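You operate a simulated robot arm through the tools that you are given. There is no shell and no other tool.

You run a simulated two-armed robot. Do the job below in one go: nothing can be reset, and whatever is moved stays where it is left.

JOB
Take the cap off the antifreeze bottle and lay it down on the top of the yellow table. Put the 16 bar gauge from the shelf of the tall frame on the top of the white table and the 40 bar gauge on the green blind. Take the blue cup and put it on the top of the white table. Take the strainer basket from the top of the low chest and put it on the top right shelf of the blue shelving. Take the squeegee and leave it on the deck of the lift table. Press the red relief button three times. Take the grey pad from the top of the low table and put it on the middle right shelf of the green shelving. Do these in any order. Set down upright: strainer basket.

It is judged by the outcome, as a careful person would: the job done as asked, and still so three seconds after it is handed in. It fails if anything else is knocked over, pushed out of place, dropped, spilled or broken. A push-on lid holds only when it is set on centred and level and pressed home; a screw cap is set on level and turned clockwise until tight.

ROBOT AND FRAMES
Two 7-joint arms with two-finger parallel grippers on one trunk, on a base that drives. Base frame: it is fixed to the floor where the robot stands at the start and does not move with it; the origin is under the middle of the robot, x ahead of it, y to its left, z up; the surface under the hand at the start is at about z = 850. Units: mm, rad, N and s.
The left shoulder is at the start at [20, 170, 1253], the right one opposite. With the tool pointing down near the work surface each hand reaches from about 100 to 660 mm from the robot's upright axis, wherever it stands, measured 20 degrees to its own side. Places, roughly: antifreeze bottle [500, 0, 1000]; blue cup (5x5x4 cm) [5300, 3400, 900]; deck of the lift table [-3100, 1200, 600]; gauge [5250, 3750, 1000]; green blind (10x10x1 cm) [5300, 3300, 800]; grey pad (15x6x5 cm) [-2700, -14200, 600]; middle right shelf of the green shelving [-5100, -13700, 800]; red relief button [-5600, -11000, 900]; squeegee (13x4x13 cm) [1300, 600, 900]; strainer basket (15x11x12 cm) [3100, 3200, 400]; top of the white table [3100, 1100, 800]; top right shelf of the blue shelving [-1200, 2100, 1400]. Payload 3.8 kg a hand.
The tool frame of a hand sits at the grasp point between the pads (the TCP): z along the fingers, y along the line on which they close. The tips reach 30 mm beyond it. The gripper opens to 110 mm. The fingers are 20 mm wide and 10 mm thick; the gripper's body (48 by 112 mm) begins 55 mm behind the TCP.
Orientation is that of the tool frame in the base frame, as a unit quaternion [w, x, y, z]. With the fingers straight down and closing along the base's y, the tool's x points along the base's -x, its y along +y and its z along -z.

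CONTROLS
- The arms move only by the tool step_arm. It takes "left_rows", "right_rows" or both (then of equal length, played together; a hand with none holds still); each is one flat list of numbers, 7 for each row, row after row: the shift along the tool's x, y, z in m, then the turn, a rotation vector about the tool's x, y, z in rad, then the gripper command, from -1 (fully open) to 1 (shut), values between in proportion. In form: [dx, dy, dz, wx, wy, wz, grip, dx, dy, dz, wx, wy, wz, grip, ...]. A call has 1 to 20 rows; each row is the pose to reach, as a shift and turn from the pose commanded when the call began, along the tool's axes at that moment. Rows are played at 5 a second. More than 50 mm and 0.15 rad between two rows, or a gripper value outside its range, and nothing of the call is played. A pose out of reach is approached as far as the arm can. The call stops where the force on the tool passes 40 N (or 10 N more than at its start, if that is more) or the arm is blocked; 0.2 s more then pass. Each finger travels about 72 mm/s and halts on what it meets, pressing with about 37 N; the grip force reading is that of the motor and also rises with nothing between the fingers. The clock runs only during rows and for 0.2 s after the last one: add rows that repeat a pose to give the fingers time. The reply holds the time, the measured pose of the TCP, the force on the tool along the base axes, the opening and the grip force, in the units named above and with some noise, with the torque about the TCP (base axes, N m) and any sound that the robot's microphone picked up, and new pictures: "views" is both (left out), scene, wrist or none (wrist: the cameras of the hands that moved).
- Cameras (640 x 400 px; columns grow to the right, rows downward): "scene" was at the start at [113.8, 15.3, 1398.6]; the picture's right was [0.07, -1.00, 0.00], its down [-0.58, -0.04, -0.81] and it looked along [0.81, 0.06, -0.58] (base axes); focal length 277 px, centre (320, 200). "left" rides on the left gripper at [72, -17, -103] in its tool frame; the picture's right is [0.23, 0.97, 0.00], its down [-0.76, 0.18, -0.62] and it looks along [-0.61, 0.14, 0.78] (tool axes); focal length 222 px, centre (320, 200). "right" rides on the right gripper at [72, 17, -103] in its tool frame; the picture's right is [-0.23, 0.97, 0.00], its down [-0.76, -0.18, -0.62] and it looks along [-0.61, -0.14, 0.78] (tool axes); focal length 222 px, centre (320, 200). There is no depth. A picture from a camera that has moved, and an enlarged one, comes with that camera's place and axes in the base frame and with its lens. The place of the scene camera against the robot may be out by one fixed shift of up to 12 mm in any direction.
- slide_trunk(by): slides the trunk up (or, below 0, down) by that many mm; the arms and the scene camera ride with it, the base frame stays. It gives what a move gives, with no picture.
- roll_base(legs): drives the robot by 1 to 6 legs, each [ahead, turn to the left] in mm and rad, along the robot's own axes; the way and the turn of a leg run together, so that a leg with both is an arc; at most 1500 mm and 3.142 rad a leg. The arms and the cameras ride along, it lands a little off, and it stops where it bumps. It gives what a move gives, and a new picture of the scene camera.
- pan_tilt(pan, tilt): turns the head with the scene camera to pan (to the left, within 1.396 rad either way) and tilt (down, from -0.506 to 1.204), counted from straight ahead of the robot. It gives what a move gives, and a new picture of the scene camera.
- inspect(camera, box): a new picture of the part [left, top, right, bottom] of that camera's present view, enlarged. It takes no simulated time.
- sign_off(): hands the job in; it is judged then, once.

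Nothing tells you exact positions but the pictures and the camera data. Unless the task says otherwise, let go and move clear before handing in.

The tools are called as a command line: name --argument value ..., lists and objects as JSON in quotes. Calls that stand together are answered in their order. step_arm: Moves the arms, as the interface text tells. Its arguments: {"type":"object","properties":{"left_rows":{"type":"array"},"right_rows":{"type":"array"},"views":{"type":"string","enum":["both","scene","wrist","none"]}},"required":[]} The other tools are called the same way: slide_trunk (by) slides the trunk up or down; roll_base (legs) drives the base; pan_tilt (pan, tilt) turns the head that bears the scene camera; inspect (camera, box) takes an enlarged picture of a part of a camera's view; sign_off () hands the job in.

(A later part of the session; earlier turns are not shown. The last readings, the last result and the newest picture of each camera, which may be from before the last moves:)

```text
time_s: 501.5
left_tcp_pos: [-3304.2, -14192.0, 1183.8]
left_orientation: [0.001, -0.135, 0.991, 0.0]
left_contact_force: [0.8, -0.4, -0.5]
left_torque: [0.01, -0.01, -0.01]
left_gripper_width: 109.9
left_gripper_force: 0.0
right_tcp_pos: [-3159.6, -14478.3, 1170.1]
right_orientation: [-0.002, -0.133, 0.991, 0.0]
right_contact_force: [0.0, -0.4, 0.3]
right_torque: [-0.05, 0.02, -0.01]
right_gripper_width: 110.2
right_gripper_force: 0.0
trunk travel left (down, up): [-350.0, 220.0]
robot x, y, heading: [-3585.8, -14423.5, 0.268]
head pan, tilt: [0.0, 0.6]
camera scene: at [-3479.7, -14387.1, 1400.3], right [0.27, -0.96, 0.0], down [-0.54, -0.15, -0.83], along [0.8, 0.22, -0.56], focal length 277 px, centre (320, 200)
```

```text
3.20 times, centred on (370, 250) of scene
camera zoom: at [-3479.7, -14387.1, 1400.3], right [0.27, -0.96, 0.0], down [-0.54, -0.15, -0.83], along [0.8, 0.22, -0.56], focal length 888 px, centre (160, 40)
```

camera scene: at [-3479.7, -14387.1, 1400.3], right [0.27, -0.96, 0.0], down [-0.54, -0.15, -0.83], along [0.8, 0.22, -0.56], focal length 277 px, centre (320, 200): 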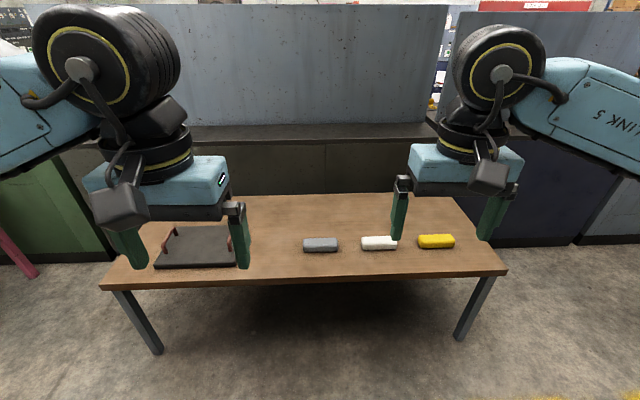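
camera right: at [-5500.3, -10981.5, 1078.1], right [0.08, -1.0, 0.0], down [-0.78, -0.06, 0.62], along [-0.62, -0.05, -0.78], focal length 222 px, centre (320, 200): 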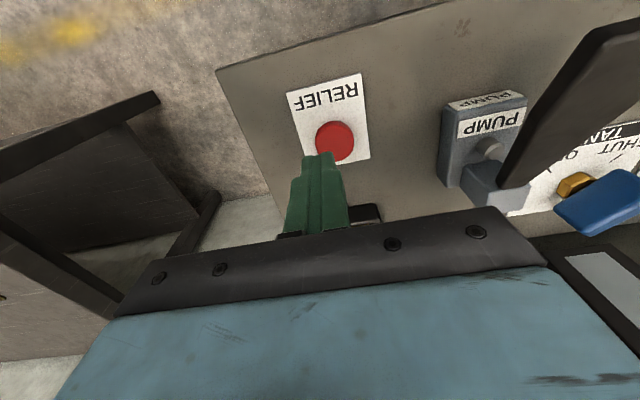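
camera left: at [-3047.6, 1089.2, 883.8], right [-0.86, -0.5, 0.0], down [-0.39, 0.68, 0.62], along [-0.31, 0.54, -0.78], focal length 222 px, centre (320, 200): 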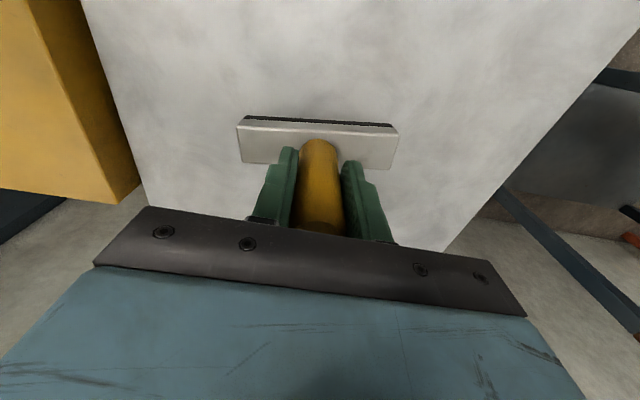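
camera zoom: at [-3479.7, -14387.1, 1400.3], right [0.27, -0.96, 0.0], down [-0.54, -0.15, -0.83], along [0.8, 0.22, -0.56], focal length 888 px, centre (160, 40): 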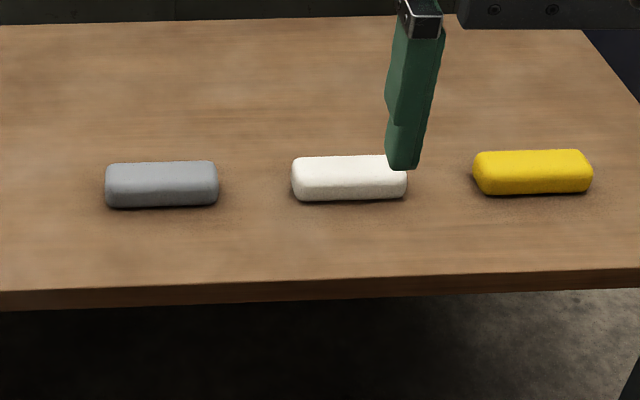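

The grey pad is straight ahead. I drive 440 mm closer and lower the trunk.

roll_base --legs '[[440, 0.02]]'

slide_trunk --by -200

pan_tilt --pan 0.0 --tilt 0.75

```text
time_s: 504.2
left_tcp_pos: [-2885.4, -14062.4, 1184.4]
left_orientation: [-0.001, -0.147, 0.989, 0.0]
left_contact_force: [0.5, -1.2, -0.6]
left_torque: [0.02, -0.01, -0.01]
left_gripper_width: 110.1
left_gripper_force: 0.1
right_tcp_pos: [-2733.1, -14345.4, 1169.0]
right_orientation: [0.0, -0.145, 0.989, 0.0]
right_contact_force: [0.2, 0.0, -0.5]
right_torque: [0.02, 0.03, -0.01]
right_gripper_width: 110.0
right_gripper_force: 0.0
trunk travel left (down, up): [-350.0, 220.0]
robot x, y, heading: [-3164.5, -14298.9, 0.293]
head pan, tilt: [0.0, 0.6]
camera scene: at [-3054.2, -14261.9, 1400.3], right [0.29, -0.96, 0.0], down [-0.54, -0.16, -0.82], along [0.79, 0.24, -0.57], focal length 277 px, centre (320, 200)
```

scene: 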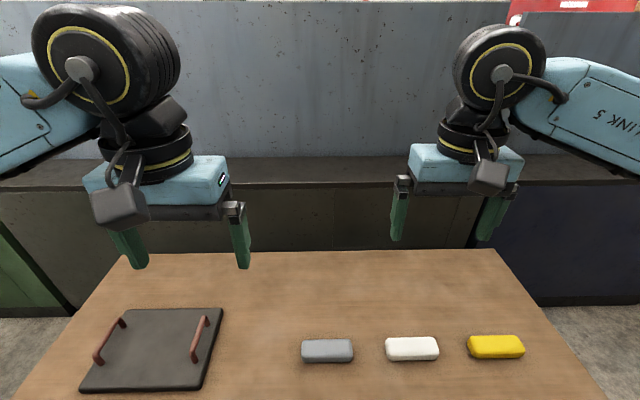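

```text
time_s: 506.4
left_tcp_pos: [-2884.8, -14062.6, 984.9]
left_orientation: [0.0, -0.147, 0.989, -0.001]
left_contact_force: [0.3, -0.7, 0.1]
left_torque: [-0.01, 0.0, -0.02]
left_gripper_width: 109.9
left_gripper_force: 0.1
right_tcp_pos: [-2733.4, -14345.3, 970.9]
right_orientation: [-0.001, -0.145, 0.989, -0.001]
right_contact_force: [-0.5, -0.4, 0.3]
right_torque: [-0.01, 0.02, 0.01]
right_gripper_width: 110.1
right_gripper_force: 0.0
trunk travel left (down, up): [-150.0, 420.0]
robot x, y, heading: [-3163.9, -14304.9, 0.29]
head pan, tilt: [0.0, 0.6]
```

```text
time_s: 507.1
left_tcp_pos: [-2885.8, -14062.3, 984.8]
left_orientation: [0.0, -0.147, 0.989, 0.001]
left_contact_force: [-0.7, 0.0, -0.4]
left_torque: [-0.02, -0.01, -0.03]
left_gripper_width: 109.8
left_gripper_force: 0.0
right_tcp_pos: [-2733.5, -14344.8, 970.7]
right_orientation: [0.0, -0.145, 0.989, 0.0]
right_contact_force: [-0.1, 0.4, 0.4]
right_torque: [-0.02, 0.01, 0.02]
right_gripper_width: 109.9
right_gripper_force: 0.0
trunk travel left (down, up): [-150.0, 420.0]
robot x, y, heading: [-3163.0, -14300.2, 0.293]
head pan, tilt: [0.0, 0.75]
camera scene: at [-3060.1, -14263.7, 1187.5], right [0.29, -0.96, 0.0], down [-0.65, -0.2, -0.73], along [0.7, 0.21, -0.68], focal length 277 px, centre (320, 200)
```

scene: 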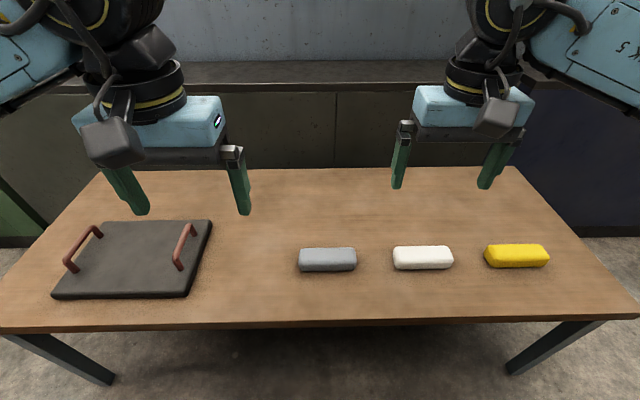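

inspect --camera "right" --box '[0, 0, 640, 400]'

inspect --camera "scene" --box '[270, 220, 390, 300]'

```text
1.00 times, centred on (320, 200) of right (not enlarged: the box is as wide or as high as the picture)
camera zoom: at [-2807.7, -14349.4, 1073.6], right [-0.06, 1.0, 0.0], down [0.78, 0.05, 0.62], along [0.62, 0.04, -0.78], focal length 222 px, centre (320, 200)
```

zoom: 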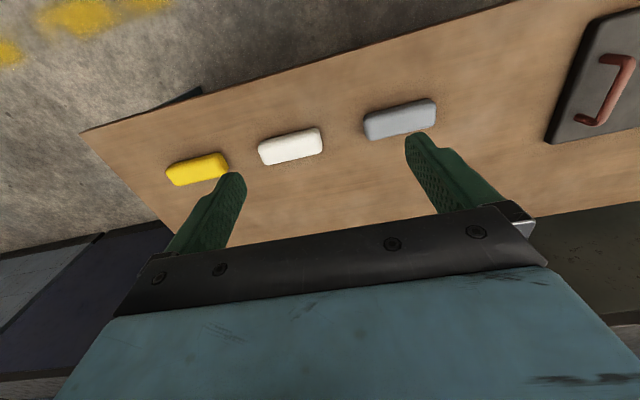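

```text
5.00 times, centred on (330, 260) of scene
camera zoom: at [-3060.1, -14263.7, 1187.5], right [0.29, -0.96, 0.0], down [-0.65, -0.2, -0.73], along [0.7, 0.21, -0.68], focal length 1387 px, centre (270, -100)
```

zoom: 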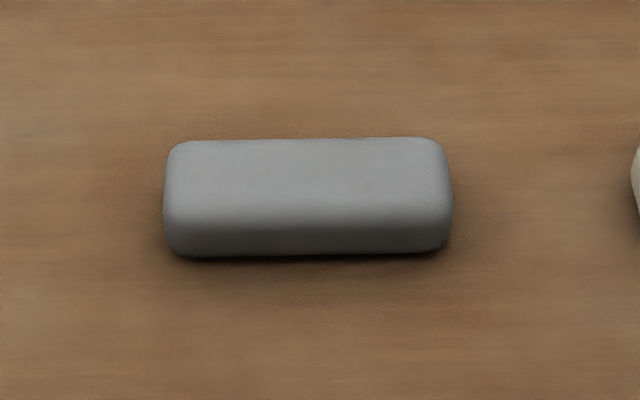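

The pad is at about (−2668, −14172), its top near z ≈ 610. I bring the right hand above it, turned 90° so the fingers close across its narrow side.

step_arm --right_rows '[-0.0102, 0.0133, 0.021, 0, 0, 0.1428, -1, -0.0204, 0.0267, 0.0419, 0, 0, 0.2856, -1, -0.0306, 0.04, 0.0629, 0, 0, 0.4284, -1, -0.0408, 0.0534, 0.0839, 0, 0, 0.5712, -1, -0.051, 0.0667, 0.1049, 0, 0, 0.714, -1, -0.0613, 0.0801, 0.1258, 0, 0, 0.8568, -1, -0.0715, 0.0934, 0.1468, 0, 0, 0.9996, -1, -0.0817, 0.1068, 0.1678, 0, 0, 1.1424, -1, -0.0919, 0.1201, 0.1888, 0, 0, 1.2852, -1, -0.1021, 0.1335, 0.2097, 0, 0, 1.428, -1, -0.1123, 0.1468, 0.2307, 0, 0, 1.571, -1, -0.1123, 0.1468, 0.2307, 0, 0, 1.571, -1]' --views "both"

inspect --camera "right" --box '[200, 30, 460, 200]'

```text
time_s: 509.7
left_tcp_pos: [-2885.0, -14063.5, 984.1]
left_orientation: [0.0, -0.146, 0.989, 0.0]
left_contact_force: [-0.7, -0.3, -0.4]
left_torque: [0.0, -0.03, 0.03]
left_gripper_width: 109.7
left_gripper_force: 0.1
right_tcp_pos: [-2668.2, -14173.6, 738.7]
right_orientation: [0.0, 0.598, 0.801, -0.002]
right_contact_force: [0.1, 0.4, 0.5]
right_torque: [0.0, -0.03, 0.02]
right_gripper_width: 110.2
right_gripper_force: 0.0
trunk travel left (down, up): [-150.0, 420.0]
robot x, y, heading: [-3166.3, -14304.0, 0.293]
head pan, tilt: [0.0, 0.75]
camera scene: at [-3060.1, -14263.7, 1187.4], right [0.29, -0.96, 0.0], down [-0.65, -0.2, -0.73], along [0.7, 0.21, -0.68], focal length 277 px, centre (320, 200)
camera right: at [-2672.3, -14097.7, 841.7], right [1.0, 0.06, 0.0], down [0.05, -0.78, 0.62], along [0.04, -0.62, -0.78], focal length 222 px, centre (320, 200)
```

scene: 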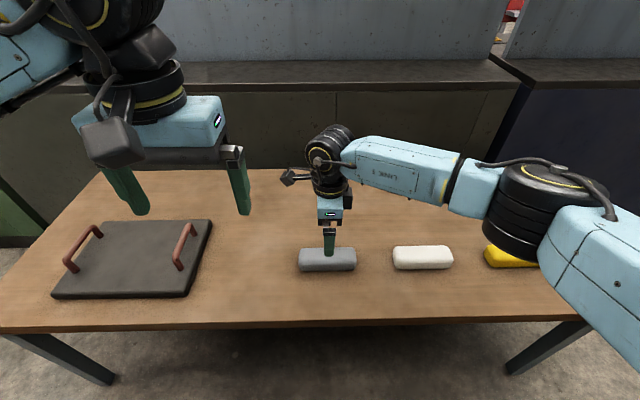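
right: 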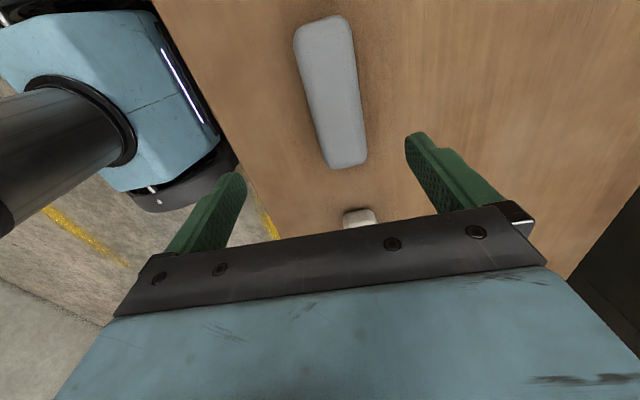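

```text
2.35 times, centred on (330, 115) of right
camera zoom: at [-2672.3, -14097.7, 841.7], right [1.0, 0.06, 0.0], down [0.05, -0.78, 0.62], along [0.04, -0.62, -0.78], focal length 523 px, centre (296, 400)
```

zoom: 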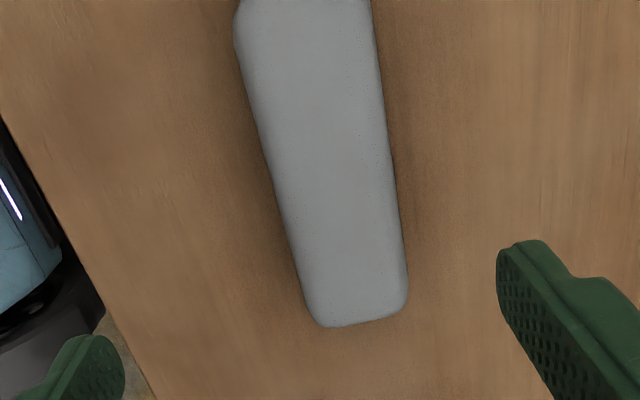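

The pad is aligned; it lies 17 mm further ahead and 10 mm left of the hand. I correct and descend partway.

step_arm --right_rows '[0.005, 0.009, 0.02, 0, 0, 0, -1, 0.01, 0.0175, 0.05, 0, 0, 0, -1, 0.01, 0.0175, 0.085, 0, 0, 0, -1, 0.01, 0.0175, 0.1, 0, 0, 0, -1, 0.01, 0.0175, 0.1, 0, 0, 0, -1]' --views "wrist"

inspect --camera "right" --box '[200, 30, 460, 200]'

inspect --camera "scene" --box '[260, 170, 420, 300]'

```text
time_s: 510.9
left_tcp_pos: [-2884.8, -14061.4, 984.3]
left_orientation: [0.0, -0.147, 0.989, -0.001]
left_contact_force: [-0.5, 1.4, -0.5]
left_torque: [-0.02, 0.02, 0.03]
left_gripper_width: 110.1
left_gripper_force: 0.0
right_tcp_pos: [-2653.4, -14159.0, 638.3]
right_orientation: [-0.001, 0.597, 0.802, 0.0]
right_contact_force: [-0.1, 0.3, -0.1]
right_torque: [0.0, 0.03, 0.01]
right_gripper_width: 109.9
right_gripper_force: 0.1
trunk travel left (down, up): [-150.0, 420.0]
robot x, y, heading: [-3161.2, -14304.4, 0.294]
head pan, tilt: [0.0, 0.75]
camera right: at [-2658.6, -14083.3, 742.2], right [1.0, 0.06, 0.0], down [0.05, -0.78, 0.62], along [0.04, -0.62, -0.78], focal length 222 px, centre (320, 200)
```

right: 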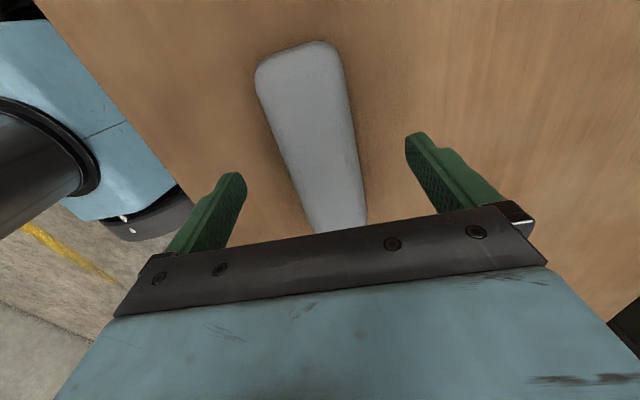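

```text
2.35 times, centred on (330, 115) of right
camera zoom: at [-2658.6, -14083.3, 742.2], right [1.0, 0.06, 0.0], down [0.05, -0.78, 0.62], along [0.04, -0.62, -0.78], focal length 523 px, centre (296, 400)
```

zoom: 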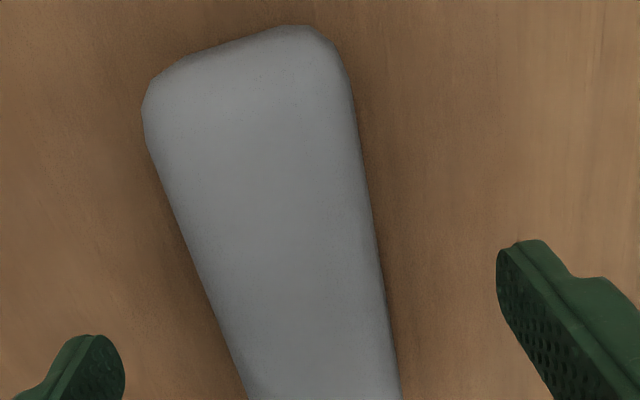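

```text
3.08 times, centred on (340, 235) of scene
camera zoom: at [-3060.1, -14263.7, 1187.4], right [0.29, -0.96, 0.0], down [-0.65, -0.2, -0.73], along [0.7, 0.21, -0.68], focal length 854 px, centre (258, 92)
```

zoom: 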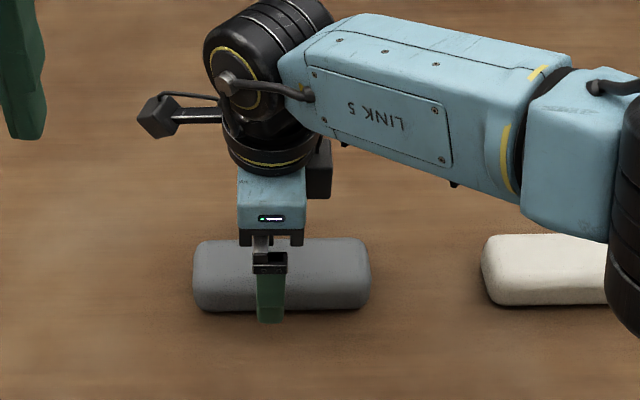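

Alignment is good; I shift 8 mm right along the pad, lower to grasp height and close.

step_arm --right_rows '[-0.004, 0.002, 0.015, 0, 0, 0, -1, -0.008, 0.002, 0.03, 0, 0, 0, -1, -0.008, 0.002, 0.042, 0, 0, 0, -1, -0.008, 0.002, 0.042, 0, 0, 0, -1]' --views "none"

inspect --camera "scene" --box '[260, 170, 420, 300]'

```text
time_s: 511.9
left_tcp_pos: [-2883.7, -14061.7, 984.9]
left_orientation: [0.0, -0.147, 0.989, 0.0]
left_contact_force: [-0.2, -0.2, 0.5]
left_torque: [0.01, -0.01, 0.0]
left_gripper_width: 109.9
left_gripper_force: 0.1
right_tcp_pos: [-2649.9, -14165.7, 597.4]
right_orientation: [-0.001, 0.597, 0.802, -0.001]
right_contact_force: [-0.5, 0.2, 0.3]
right_torque: [-0.01, 0.0, -0.01]
right_gripper_width: 110.2
right_gripper_force: 0.0
trunk travel left (down, up): [-150.0, 420.0]
robot x, y, heading: [-3163.7, -14302.5, 0.29]
head pan, tilt: [0.0, 0.75]
```

```text
3.08 times, centred on (340, 235) of scene
camera zoom: at [-3060.1, -14263.7, 1187.4], right [0.29, -0.96, 0.0], down [-0.65, -0.2, -0.73], along [0.7, 0.21, -0.68], focal length 854 px, centre (258, 92)
```

zoom: 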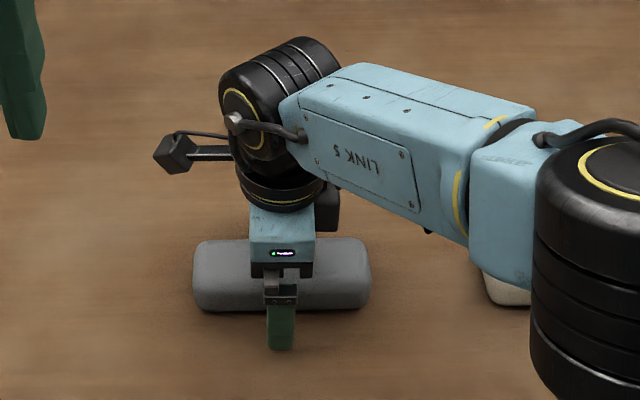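

The fingers straddle the pad with no contact. I go 4 mm lower and close.

step_arm --right_rows '[0, 0, 0.004, 0, 0, 0, -0.5, 0, 0, 0.004, 0, 0, 0, -0.2, 0, 0, 0.004, 0, 0, 0, 0, 0, 0, 0.004, 0, 0, 0, 0.3, 0, 0, 0.004, 0, 0, 0, 1, 0, 0, 0.004, 0, 0, 0, 1]' --views "none"

step_arm --right_rows '[0, 0, -0.01, 0, 0, 0, 1, 0, 0, -0.03, 0, 0, 0, 1, 0, 0, -0.06, 0, 0, 0, 1, 0, 0, -0.1, 0, 0, 0, 1, 0, 0, -0.14, 0, 0, 0, 1]' --views "both"

inspect --camera "scene" --box '[240, 110, 420, 280]'

```text
time_s: 513.3
left_tcp_pos: [-2885.5, -14062.0, 985.1]
left_orientation: [0.0, -0.147, 0.989, 0.0]
left_contact_force: [0.0, -0.3, 0.7]
left_torque: [-0.03, 0.01, 0.0]
left_gripper_width: 110.0
left_gripper_force: 0.1
right_tcp_pos: [-2650.1, -14165.2, 593.3]
right_orientation: [-0.001, 0.597, 0.803, -0.002]
right_contact_force: [-0.4, -0.5, 0.1]
right_torque: [0.0, -0.01, 0.02]
right_gripper_width: 54.7
right_gripper_force: 37.2
trunk travel left (down, up): [-150.0, 420.0]
robot x, y, heading: [-3166.8, -14302.3, 0.288]
head pan, tilt: [0.0, 0.75]
```

```text
time_s: 514.5
left_tcp_pos: [-2884.4, -14062.1, 984.5]
left_orientation: [0.0, -0.148, 0.989, 0.0]
left_contact_force: [-0.5, -0.4, 0.0]
left_torque: [-0.03, -0.02, 0.04]
left_gripper_width: 109.9
left_gripper_force: 0.1
right_tcp_pos: [-2649.5, -14165.6, 733.5]
right_orientation: [0.0, 0.597, 0.802, 0.0]
right_contact_force: [-0.3, -0.2, -0.1]
right_torque: [-0.03, -0.01, 0.03]
right_gripper_width: 54.7
right_gripper_force: 36.3
trunk travel left (down, up): [-150.0, 420.0]
robot x, y, heading: [-3160.5, -14302.6, 0.292]
head pan, tilt: [0.0, 0.75]
camera scene: at [-3060.2, -14263.7, 1187.5], right [0.29, -0.96, 0.0], down [-0.65, -0.2, -0.73], along [0.7, 0.21, -0.68], focal length 277 px, centre (320, 200)
camera right: at [-2654.7, -14090.2, 836.7], right [1.0, 0.06, 0.0], down [0.05, -0.78, 0.62], along [0.04, -0.62, -0.78], focal length 222 px, centre (320, 200)
```

scene: 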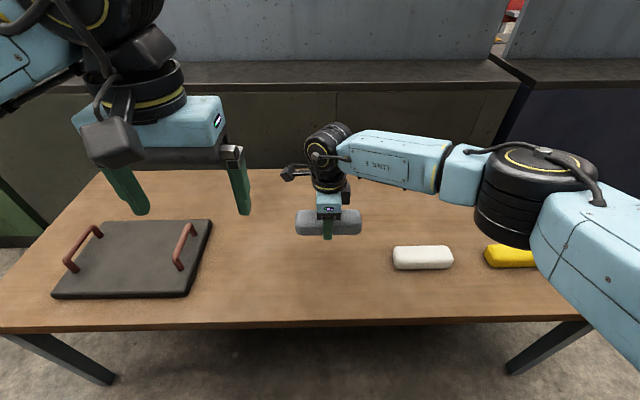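
right: 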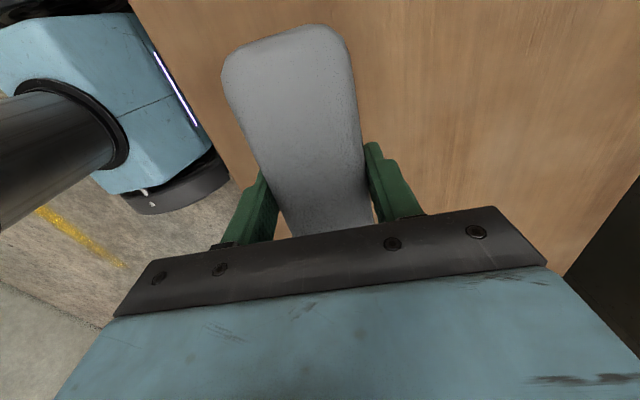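

```text
2.35 times, centred on (330, 195) of scene
camera zoom: at [-3060.2, -14263.7, 1187.5], right [0.29, -0.96, 0.0], down [-0.65, -0.2, -0.73], along [0.7, 0.21, -0.68], focal length 653 px, centre (296, 212)
```

zoom: 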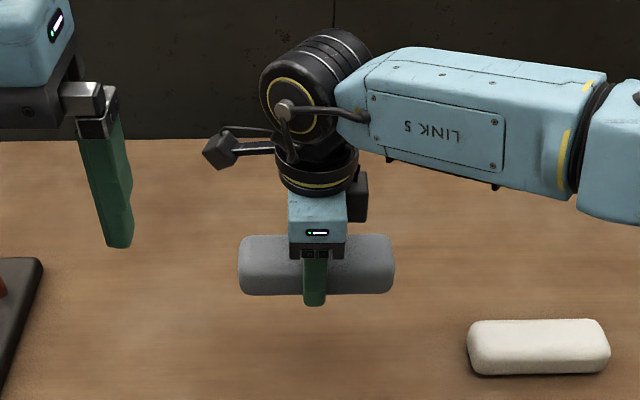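

The grey pad is lifted. I draw it back and raise the trunk.

step_arm --right_rows '[-0.02, -0.03, -0.01, 0, 0, 0, 1, -0.05, -0.06, -0.02, 0, 0, 0, 1, -0.08, -0.09, -0.03, 0, 0, 0, 1, -0.11, -0.12, -0.04, 0, 0, 0, 1, -0.14, -0.15, -0.05, 0, 0, 0, 1]' --views "none"

slide_trunk --by 200

```text
time_s: 515.7
left_tcp_pos: [-2885.5, -14062.4, 984.0]
left_orientation: [0.0, -0.147, 0.989, -0.001]
left_contact_force: [0.1, 0.4, -0.5]
left_torque: [-0.03, 0.0, 0.03]
left_gripper_width: 110.2
left_gripper_force: 0.1
right_tcp_pos: [-2752.8, -14342.9, 783.2]
right_orientation: [0.0, 0.597, 0.802, 0.0]
right_contact_force: [0.0, 0.1, -1.5]
right_torque: [-0.02, 0.03, 0.0]
right_gripper_width: 54.3
right_gripper_force: 37.4
trunk travel left (down, up): [-150.0, 420.0]
robot x, y, heading: [-3165.5, -14301.8, 0.295]
head pan, tilt: [0.0, 0.75]
```

```text
time_s: 517.8
left_tcp_pos: [-2884.7, -14062.1, 1183.9]
left_orientation: [0.001, -0.147, 0.989, 0.0]
left_contact_force: [1.3, -0.6, -0.2]
left_torque: [-0.04, 0.0, -0.01]
left_gripper_width: 109.7
left_gripper_force: 0.1
right_tcp_pos: [-2753.1, -14342.1, 982.7]
right_orientation: [-0.001, 0.597, 0.802, -0.001]
right_contact_force: [-0.5, 0.3, -0.7]
right_torque: [0.02, -0.01, -0.04]
right_gripper_width: 54.4
right_gripper_force: 37.4
trunk travel left (down, up): [-350.0, 220.0]
robot x, y, heading: [-3163.1, -14301.8, 0.298]
head pan, tilt: [0.0, 0.75]
```

pan_tilt --pan 0.0 --tilt 0.45

roll_base --legs '[[-420, 0], [0, 1.571], [1140, 0], [0, 1.571]]'

```text
time_s: 518.6
left_tcp_pos: [-2885.7, -14062.1, 1183.6]
left_orientation: [0.001, -0.147, 0.989, 0.0]
left_contact_force: [-0.2, -0.4, 0.2]
left_torque: [0.01, -0.03, -0.03]
left_gripper_width: 110.0
left_gripper_force: 0.1
right_tcp_pos: [-2753.4, -14342.9, 983.0]
right_orientation: [0.0, 0.597, 0.802, -0.001]
right_contact_force: [0.8, 0.2, -0.3]
right_torque: [-0.03, -0.01, -0.01]
right_gripper_width: 54.2
right_gripper_force: 36.9
trunk travel left (down, up): [-350.0, 220.0]
robot x, y, heading: [-3161.6, -14300.9, 0.289]
head pan, tilt: [0.0, 0.45]
camera scene: at [-3051.3, -14261.1, 1413.8], right [0.29, -0.96, 0.0], down [-0.42, -0.13, -0.9], along [0.86, 0.26, -0.44], focal length 277 px, centre (320, 200)
```

scene: 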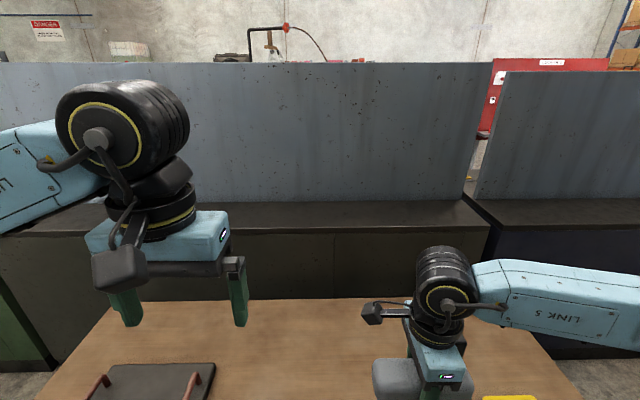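

```text
time_s: 534.3
left_tcp_pos: [-4172.7, -13568.7, 1184.3]
left_orientation: [0.0, 0.989, 0.147, 0.0]
left_contact_force: [-0.2, 0.0, 0.0]
left_torque: [0.0, 0.04, 0.03]
left_gripper_width: 110.0
left_gripper_force: 0.1
right_tcp_pos: [-4304.3, -13288.6, 983.2]
right_orientation: [0.0, 0.803, -0.597, 0.001]
right_contact_force: [0.5, 0.7, -0.7]
right_torque: [-0.01, -0.01, 0.01]
right_gripper_width: 54.2
right_gripper_force: 37.1
trunk travel left (down, up): [-350.0, 220.0]
robot x, y, heading: [-3894.0, -13327.5, -2.849]
head pan, tilt: [0.0, 0.45]
camera scene: at [-3994.5, -13352.3, 1413.9], right [-0.29, 0.96, 0.0], down [0.42, 0.13, -0.9], along [-0.86, -0.26, -0.44], focal length 277 px, centre (320, 200)
```

scene: 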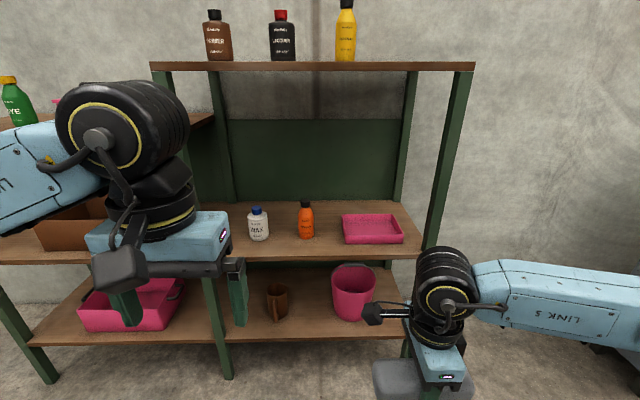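

The green shelving's middle right shelf holds a white bottle, an orange bottle and a pink tray. I zoom to choose a free spot for the pad.

inspect --camera "scene" --box '[190, 180, 450, 300]'

inspect --camera "left" --box '[0, 0, 640, 400]'

```text
2.46 times, centred on (320, 240) of scene
camera zoom: at [-3994.5, -13352.3, 1413.9], right [-0.29, 0.96, 0.0], down [0.42, 0.13, -0.9], along [-0.86, -0.26, -0.44], focal length 683 px, centre (320, 102)
```

zoom: 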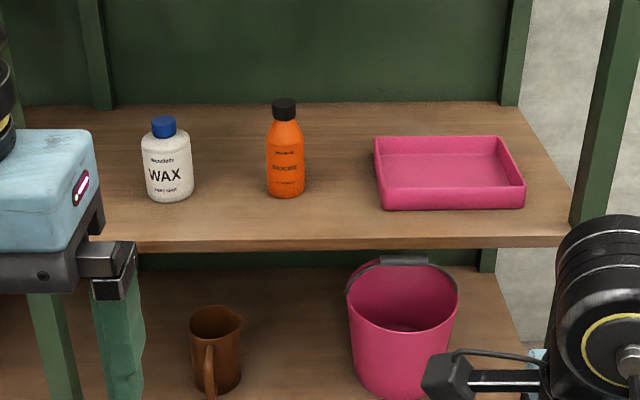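

```text
1.00 times, centred on (320, 200) of left (not enlarged: the box is as wide or as high as the picture)
camera zoom: at [-4105.9, -13531.2, 1287.2], right [0.5, -0.87, 0.0], down [-0.68, -0.39, 0.62], along [-0.54, -0.31, -0.78], focal length 222 px, centre (320, 200)
```

zoom: 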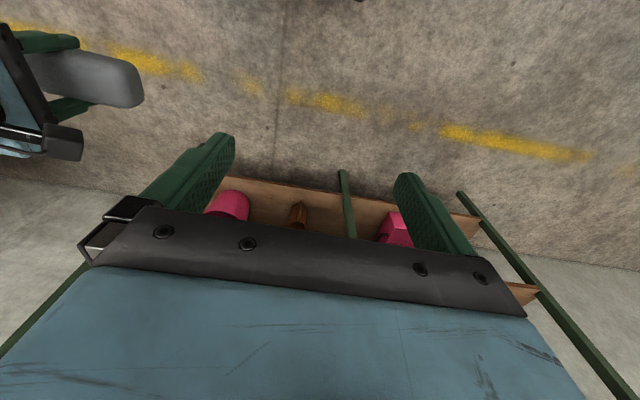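

There is room along the front of the shelf, between the orange bottle and the tray. I draw both hands back so that nothing touches the shelving, then drive closer.

step_arm --left_rows '[0.02, 0.026, 0, 0, 0, 0, -1, 0.04, 0.052, 0, 0, 0, 0, -1, 0.06, 0.078, 0, 0, 0, 0, -1, 0.08, 0.104, 0, 0, 0, 0, -1, 0.1, 0.13, 0, 0, 0, 0, -1]' --right_rows '[0, -0.016, 0, 0, 0, 0, 1, 0, -0.032, 0, 0, 0, 0, 1, 0, -0.048, 0, 0, 0, 0, 1, 0, -0.064, 0, 0, 0, 0, 1, 0, -0.08, 0, 0, 0, 0, 1]' --views "scene"

```text
time_s: 535.5
left_tcp_pos: [-4036.1, -13663.9, 1184.8]
left_orientation: [0.0, 0.989, 0.147, 0.0]
left_contact_force: [0.2, -0.7, 0.1]
left_torque: [0.02, -0.01, -0.01]
left_gripper_width: 110.1
left_gripper_force: 0.0
right_tcp_pos: [-4225.5, -13265.3, 983.0]
right_orientation: [0.0, 0.802, -0.597, -0.001]
right_contact_force: [1.5, -0.5, -0.3]
right_torque: [0.01, -0.04, 0.01]
right_gripper_width: 54.3
right_gripper_force: 36.9
trunk travel left (down, up): [-350.0, 220.0]
robot x, y, heading: [-3891.6, -13330.1, -2.849]
head pan, tilt: [0.0, 0.45]
camera scene: at [-3993.0, -13352.3, 1414.0], right [-0.29, 0.96, 0.0], down [0.42, 0.13, -0.9], along [-0.86, -0.26, -0.43], focal length 277 px, centre (320, 200)
```

scene: 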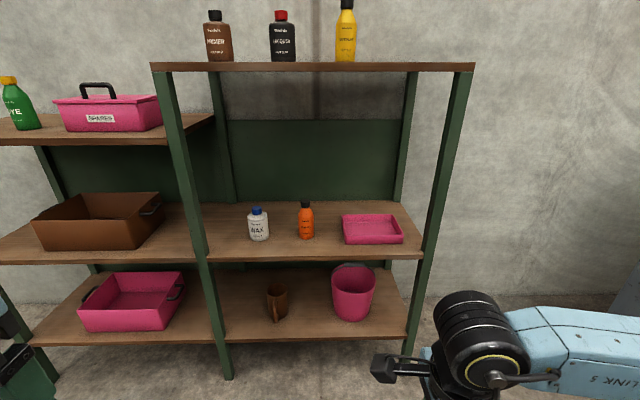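

The whole shelving is visible now; the middle right shelf is the one with WAX, orange bottle and tray. I drive 530 mm closer.

roll_base --legs '[[530, 0.004]]'

pan_tilt --pan 0.0 --tilt 0.85

inspect --camera "scene" --box '[200, 100, 520, 300]'

```text
time_s: 538.6
left_tcp_pos: [-4540.4, -13817.7, 1185.9]
left_orientation: [0.0, 0.989, 0.15, 0.0]
left_contact_force: [0.6, 0.1, 0.1]
left_torque: [0.0, 0.03, -0.03]
left_gripper_width: 110.0
left_gripper_force: 0.0
right_tcp_pos: [-4731.9, -13421.9, 982.6]
right_orientation: [-0.001, 0.804, -0.594, 0.001]
right_contact_force: [-0.1, -0.5, -0.3]
right_torque: [0.01, 0.0, -0.01]
right_gripper_width: 54.2
right_gripper_force: 37.2
trunk travel left (down, up): [-350.0, 220.0]
robot x, y, heading: [-4399.2, -13482.0, -2.842]
head pan, tilt: [0.0, 0.45]
camera scene: at [-4498.9, -13506.1, 1413.8], right [-0.29, 0.96, 0.0], down [0.42, 0.13, -0.9], along [-0.86, -0.26, -0.44], focal length 277 px, centre (320, 200)
```

scene: 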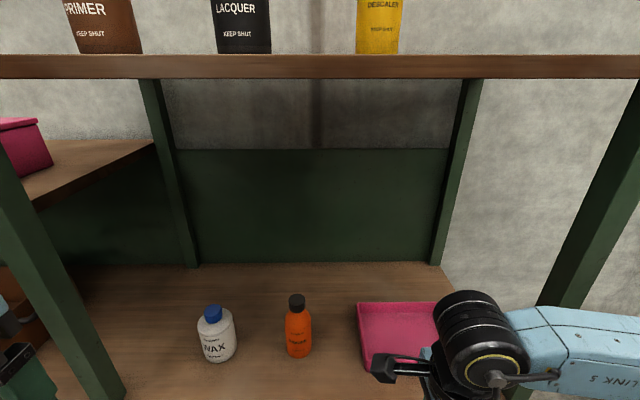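

```text
time_s: 539.4
left_tcp_pos: [-4540.0, -13817.7, 1185.8]
left_orientation: [-0.001, 0.989, 0.149, 0.0]
left_contact_force: [0.1, 0.3, -0.3]
left_torque: [-0.01, 0.01, 0.01]
left_gripper_width: 110.2
left_gripper_force: 0.1
right_tcp_pos: [-4732.4, -13421.5, 983.4]
right_orientation: [0.0, 0.804, -0.595, 0.0]
right_contact_force: [0.6, 0.0, -0.8]
right_torque: [0.01, -0.02, 0.01]
right_gripper_width: 54.3
right_gripper_force: 36.7
trunk travel left (down, up): [-350.0, 220.0]
robot x, y, heading: [-4395.4, -13480.7, -2.844]
head pan, tilt: [0.0, 0.85]
camera scene: at [-4485.4, -13501.9, 1379.5], right [-0.29, 0.96, 0.0], down [0.72, 0.22, -0.66], along [-0.63, -0.19, -0.75], focal length 277 px, centre (320, 200)
```

scene: 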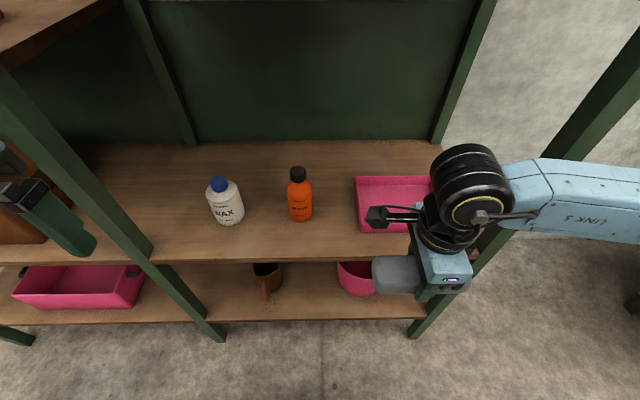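

```text
2.00 times, centred on (360, 200) of scene
camera zoom: at [-4485.4, -13501.9, 1379.5], right [-0.29, 0.96, 0.0], down [0.72, 0.22, -0.66], along [-0.63, -0.19, -0.75], focal length 555 px, centre (240, 200)
```

zoom: 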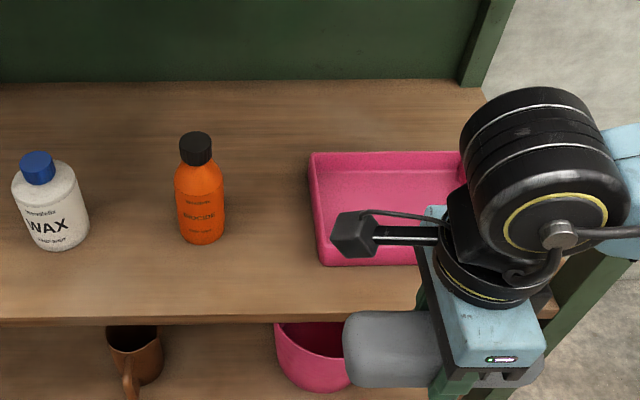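

From two distances the shelf surface works out near z ≈ 750 and its front edge about 453 mm ahead. I bring the pad over the front of the shelf, lined up with the gap between orange bottle and tray.

step_arm --right_rows '[0.0212, 0.038, 0, 0, 0, 0, 1, 0.0424, 0.076, 0, 0, 0, 0, 1, 0.0636, 0.114, 0, 0, 0, 0, 1, 0.0848, 0.152, 0, 0, 0, 0, 1, 0.106, 0.19, 0, 0, 0, 0, 1, 0.106, 0.19, 0, 0, 0, 0, 1]' --views "both"

inspect --camera "scene" --box '[240, 120, 460, 300]'

```text
time_s: 540.8
left_tcp_pos: [-4540.1, -13817.6, 1185.7]
left_orientation: [0.001, 0.989, 0.15, 0.0]
left_contact_force: [-0.1, -0.1, 0.3]
left_torque: [-0.01, 0.02, 0.0]
left_gripper_width: 109.8
left_gripper_force: 0.0
right_tcp_pos: [-4882.5, -13577.0, 982.7]
right_orientation: [-0.001, 0.804, -0.595, 0.0]
right_contact_force: [-0.2, 1.0, -0.4]
right_torque: [0.01, 0.0, 0.03]
right_gripper_width: 54.5
right_gripper_force: 36.7
trunk travel left (down, up): [-350.0, 220.0]
robot x, y, heading: [-4395.4, -13480.8, -2.846]
head pan, tilt: [0.0, 0.85]
camera scene: at [-4485.1, -13501.1, 1379.4], right [-0.29, 0.96, 0.0], down [0.72, 0.22, -0.66], along [-0.63, -0.19, -0.75], focal length 277 px, centre (320, 200)
camera right: at [-4877.6, -13651.1, 1086.5], right [-1.0, -0.07, 0.0], down [-0.05, 0.78, 0.62], along [-0.04, 0.62, -0.78], focal length 222 px, centre (320, 200)
```

scene: 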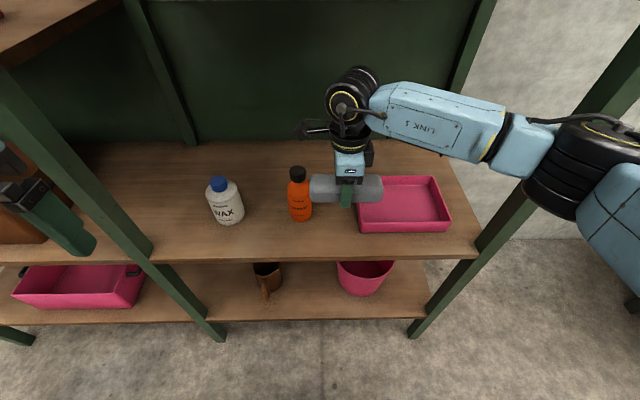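
right: 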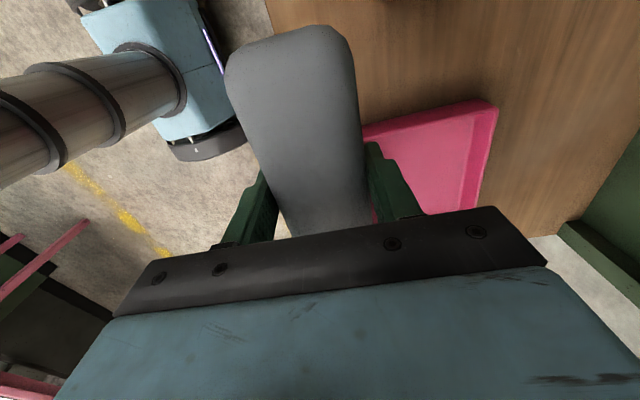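

```text
2.22 times, centred on (350, 210) of scene
camera zoom: at [-4485.1, -13501.1, 1379.4], right [-0.29, 0.96, 0.0], down [0.72, 0.22, -0.66], along [-0.63, -0.19, -0.75], focal length 616 px, centre (253, 178)
```

zoom: 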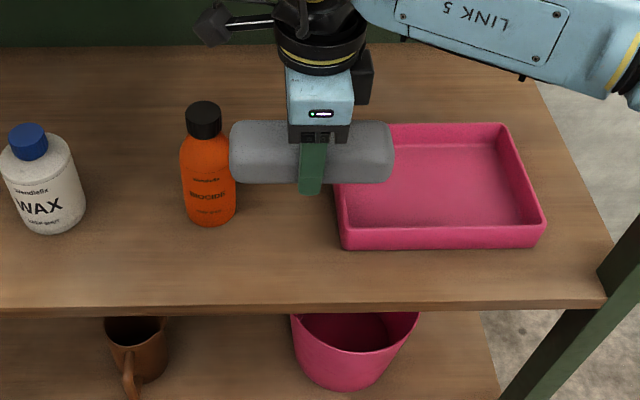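

The shelf's front edge is at about 457–460 mm; I shift the pad 10 mm deeper and 12 mm right, then lower it most of the way.

step_arm --right_rows '[-0.012, 0.01, 0.03, 0, 0, 0, 1, -0.012, 0.01, 0.07, 0, 0, 0, 1, -0.012, 0.01, 0.11, 0, 0, 0, 1, -0.012, 0.01, 0.135, 0, 0, 0, 1, -0.012, 0.01, 0.135, 0, 0, 0, 1]' --views "both"

inspect --camera "scene" --box '[240, 120, 460, 300]'

```text
time_s: 542.0
left_tcp_pos: [-4540.1, -13817.1, 1185.1]
left_orientation: [0.0, 0.989, 0.15, 0.0]
left_contact_force: [0.6, 0.0, 0.2]
left_torque: [0.0, 0.0, -0.01]
left_gripper_width: 109.8
left_gripper_force: 0.1
right_tcp_pos: [-4894.9, -13568.7, 847.8]
right_orientation: [0.0, 0.804, -0.594, 0.001]
right_contact_force: [0.0, -0.8, -0.4]
right_torque: [0.01, -0.02, 0.0]
right_gripper_width: 54.4
right_gripper_force: 36.6
trunk travel left (down, up): [-350.0, 220.0]
robot x, y, heading: [-4394.1, -13482.2, -2.845]
head pan, tilt: [0.0, 0.85]
camera scene: at [-4485.3, -13501.8, 1379.4], right [-0.29, 0.96, 0.0], down [0.72, 0.22, -0.66], along [-0.63, -0.19, -0.75], focal length 277 px, centre (320, 200)
camera right: at [-4890.7, -13642.7, 950.6], right [-1.0, -0.07, 0.0], down [-0.05, 0.78, 0.62], along [-0.04, 0.62, -0.78], focal length 222 px, centre (320, 200)
```

scene: 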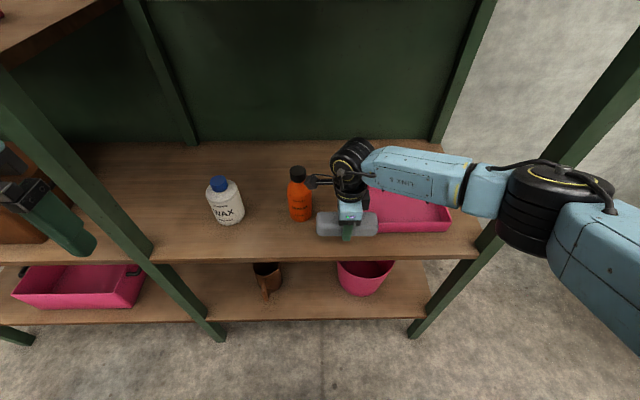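
right: 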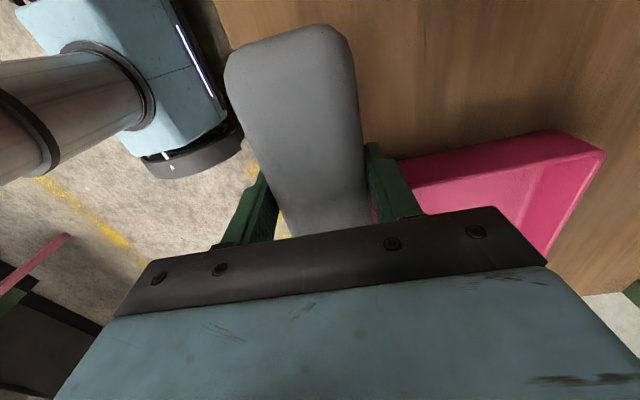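

```text
2.22 times, centred on (350, 210) of scene
camera zoom: at [-4485.3, -13501.8, 1379.4], right [-0.29, 0.96, 0.0], down [0.72, 0.22, -0.66], along [-0.63, -0.19, -0.75], focal length 616 px, centre (253, 178)
```

zoom: 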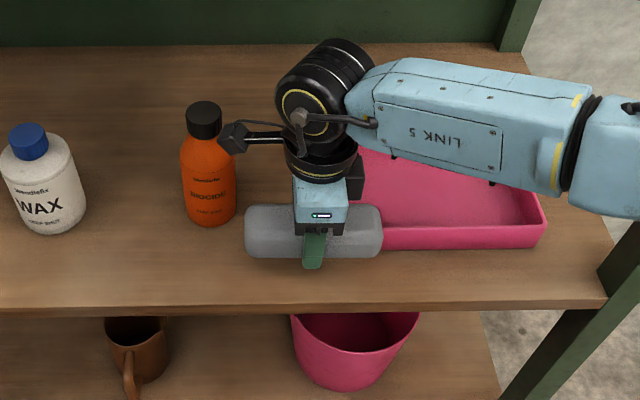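

The pad is just in front of the tray and right of the bottle, with the wrist camera clear of the bottle. I continue lowering in small steps.

step_arm --right_rows '[0, 0, 0.012, 0, 0, 0, 1, 0, 0, 0.024, 0, 0, 0, 1, 0, 0, 0.036, 0, 0, 0, 1, 0, 0, 0.036, 0, 0, 0, 1]' --views "none"

inspect --camera "scene" --box '[240, 120, 460, 300]'

inspect --camera "right" --box '[0, 0, 640, 400]'

```text
time_s: 542.8
left_tcp_pos: [-4537.4, -13816.8, 1184.6]
left_orientation: [0.0, 0.989, 0.15, 0.0]
left_contact_force: [0.0, 0.3, 0.2]
left_torque: [-0.01, -0.02, 0.01]
left_gripper_width: 110.1
left_gripper_force: 0.1
right_tcp_pos: [-4895.0, -13572.8, 821.4]
right_orientation: [0.004, 0.805, -0.593, 0.0]
right_contact_force: [6.9, 0.4, 11.5]
right_torque: [0.49, 0.39, -0.26]
right_gripper_width: 54.1
right_gripper_force: 37.0
trunk travel left (down, up): [-350.0, 220.0]
robot x, y, heading: [-4397.4, -13483.5, -2.845]
head pan, tilt: [0.0, 0.85]
stopped in row 3 (right hand): the force on the tool passed its limit at 53 N (the readings are from after the stop); the commanded pose is now the measured one
```

```text
2.22 times, centred on (350, 210) of scene
camera zoom: at [-4483.7, -13501.2, 1379.4], right [-0.29, 0.96, 0.0], down [0.72, 0.22, -0.66], along [-0.63, -0.19, -0.75], focal length 616 px, centre (253, 178)
```

zoom: 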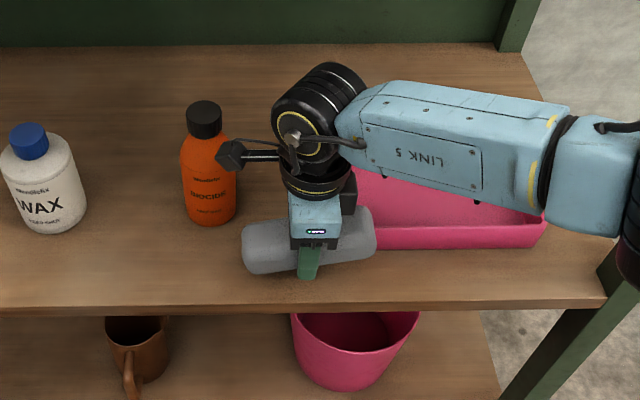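

```text
1.00 times, centred on (320, 200) of right (not enlarged: the box is as wide or as high as the picture)
camera zoom: at [-4889.7, -13645.8, 925.2], right [-1.0, -0.07, 0.0], down [-0.05, 0.78, 0.62], along [-0.05, 0.62, -0.79], focal length 222 px, centre (320, 200)
```

zoom: 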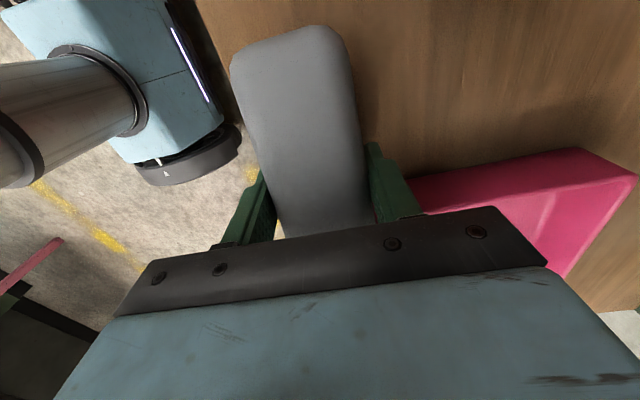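

The pad's right end has met the tray's front wall. I lift it clear and shift it 30 mm left and 6 mm toward me, between tray and shelf front, before lowering again.

step_arm --right_rows '[0, 0, -0.015, 0, 0, 0, 1, 0, 0, -0.035, 0, 0, 0, 1, 0.015, -0.003, -0.035, 0, 0, 0, 1, 0.03, -0.006, -0.035, 0, 0, 0, 1, 0.03, -0.006, -0.035, 0, 0, 0, 1]' --views "none"

inspect --camera "scene" --box '[240, 120, 460, 300]'

inspect --camera "right" --box '[0, 0, 640, 400]'

```text
time_s: 544.0
left_tcp_pos: [-4540.4, -13817.0, 1185.0]
left_orientation: [-0.001, 0.989, 0.149, 0.0]
left_contact_force: [0.5, -0.1, -0.7]
left_torque: [0.0, 0.03, 0.01]
left_gripper_width: 110.3
left_gripper_force: 0.2
right_tcp_pos: [-4881.8, -13599.8, 853.9]
right_orientation: [0.002, 0.805, -0.593, 0.002]
right_contact_force: [-0.4, -0.7, -1.3]
right_torque: [0.01, 0.03, 0.01]
right_gripper_width: 54.4
right_gripper_force: 37.1
trunk travel left (down, up): [-350.0, 220.0]
robot x, y, heading: [-4396.0, -13482.7, -2.843]
head pan, tilt: [0.0, 0.85]
```

```text
2.22 times, centred on (350, 210) of scene
camera zoom: at [-4485.4, -13501.8, 1379.4], right [-0.29, 0.96, 0.0], down [0.72, 0.22, -0.66], along [-0.63, -0.19, -0.75], focal length 616 px, centre (253, 178)
```

zoom: 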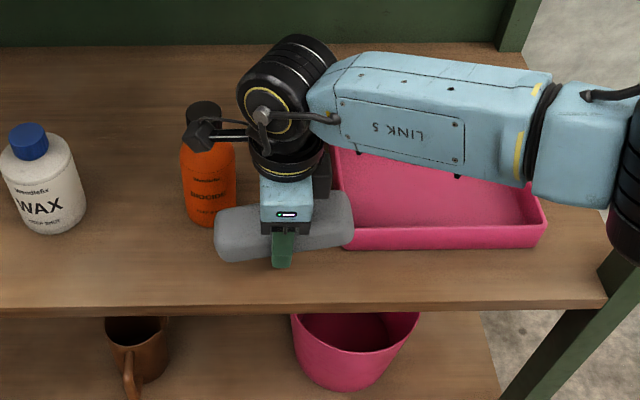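

```text
1.00 times, centred on (320, 200) of right (not enlarged: the box is as wide or as high as the picture)
camera zoom: at [-4876.6, -13672.8, 958.2], right [-1.0, -0.07, 0.0], down [-0.05, 0.78, 0.62], along [-0.05, 0.62, -0.78], focal length 222 px, centre (320, 200)
```

zoom: 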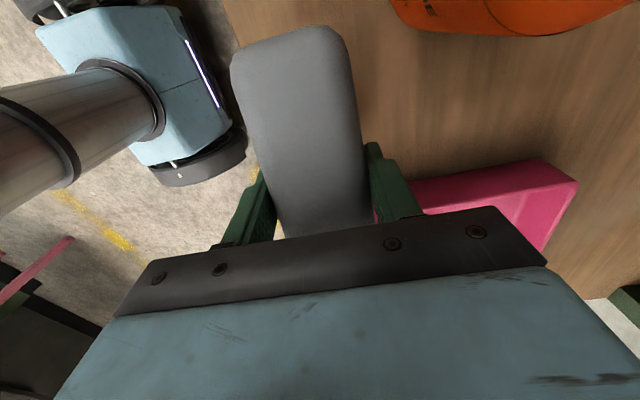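

The pad still lines up with the tray's corner, so I shift another 15 mm left; the bottle stands behind with about 20 mm clearance. Then I lower slowly.

step_arm --right_rows '[0.015, 0, 0, 0, 0, 0, 1, 0.015, 0, 0.01, 0, 0, 0, 1, 0.015, 0, 0.02, 0, 0, 0, 1, 0.015, 0, 0.025, 0, 0, 0, 1, 0.015, 0, 0.025, 0, 0, 0, 1]' --views "none"

inspect --camera "scene" --box '[240, 120, 460, 300]'

```text
time_s: 545.2
left_tcp_pos: [-4540.4, -13818.7, 1185.0]
left_orientation: [0.0, 0.989, 0.15, -0.001]
left_contact_force: [-0.2, 0.0, 0.5]
left_torque: [-0.04, -0.01, -0.01]
left_gripper_width: 110.1
left_gripper_force: 0.0
right_tcp_pos: [-4877.0, -13613.2, 829.8]
right_orientation: [0.002, 0.805, -0.594, 0.002]
right_contact_force: [-0.7, -0.6, -0.9]
right_torque: [-0.01, -0.01, 0.01]
right_gripper_width: 54.6
right_gripper_force: 37.2
trunk travel left (down, up): [-350.0, 220.0]
robot x, y, heading: [-4393.2, -13480.2, -2.84]
head pan, tilt: [0.0, 0.85]
```

```text
2.22 times, centred on (350, 210) of scene
camera zoom: at [-4485.2, -13502.1, 1379.4], right [-0.29, 0.96, 0.0], down [0.72, 0.22, -0.66], along [-0.63, -0.19, -0.75], focal length 616 px, centre (253, 178)
```

zoom: 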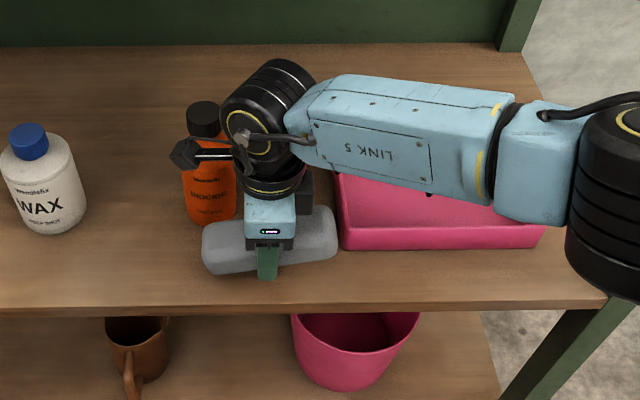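

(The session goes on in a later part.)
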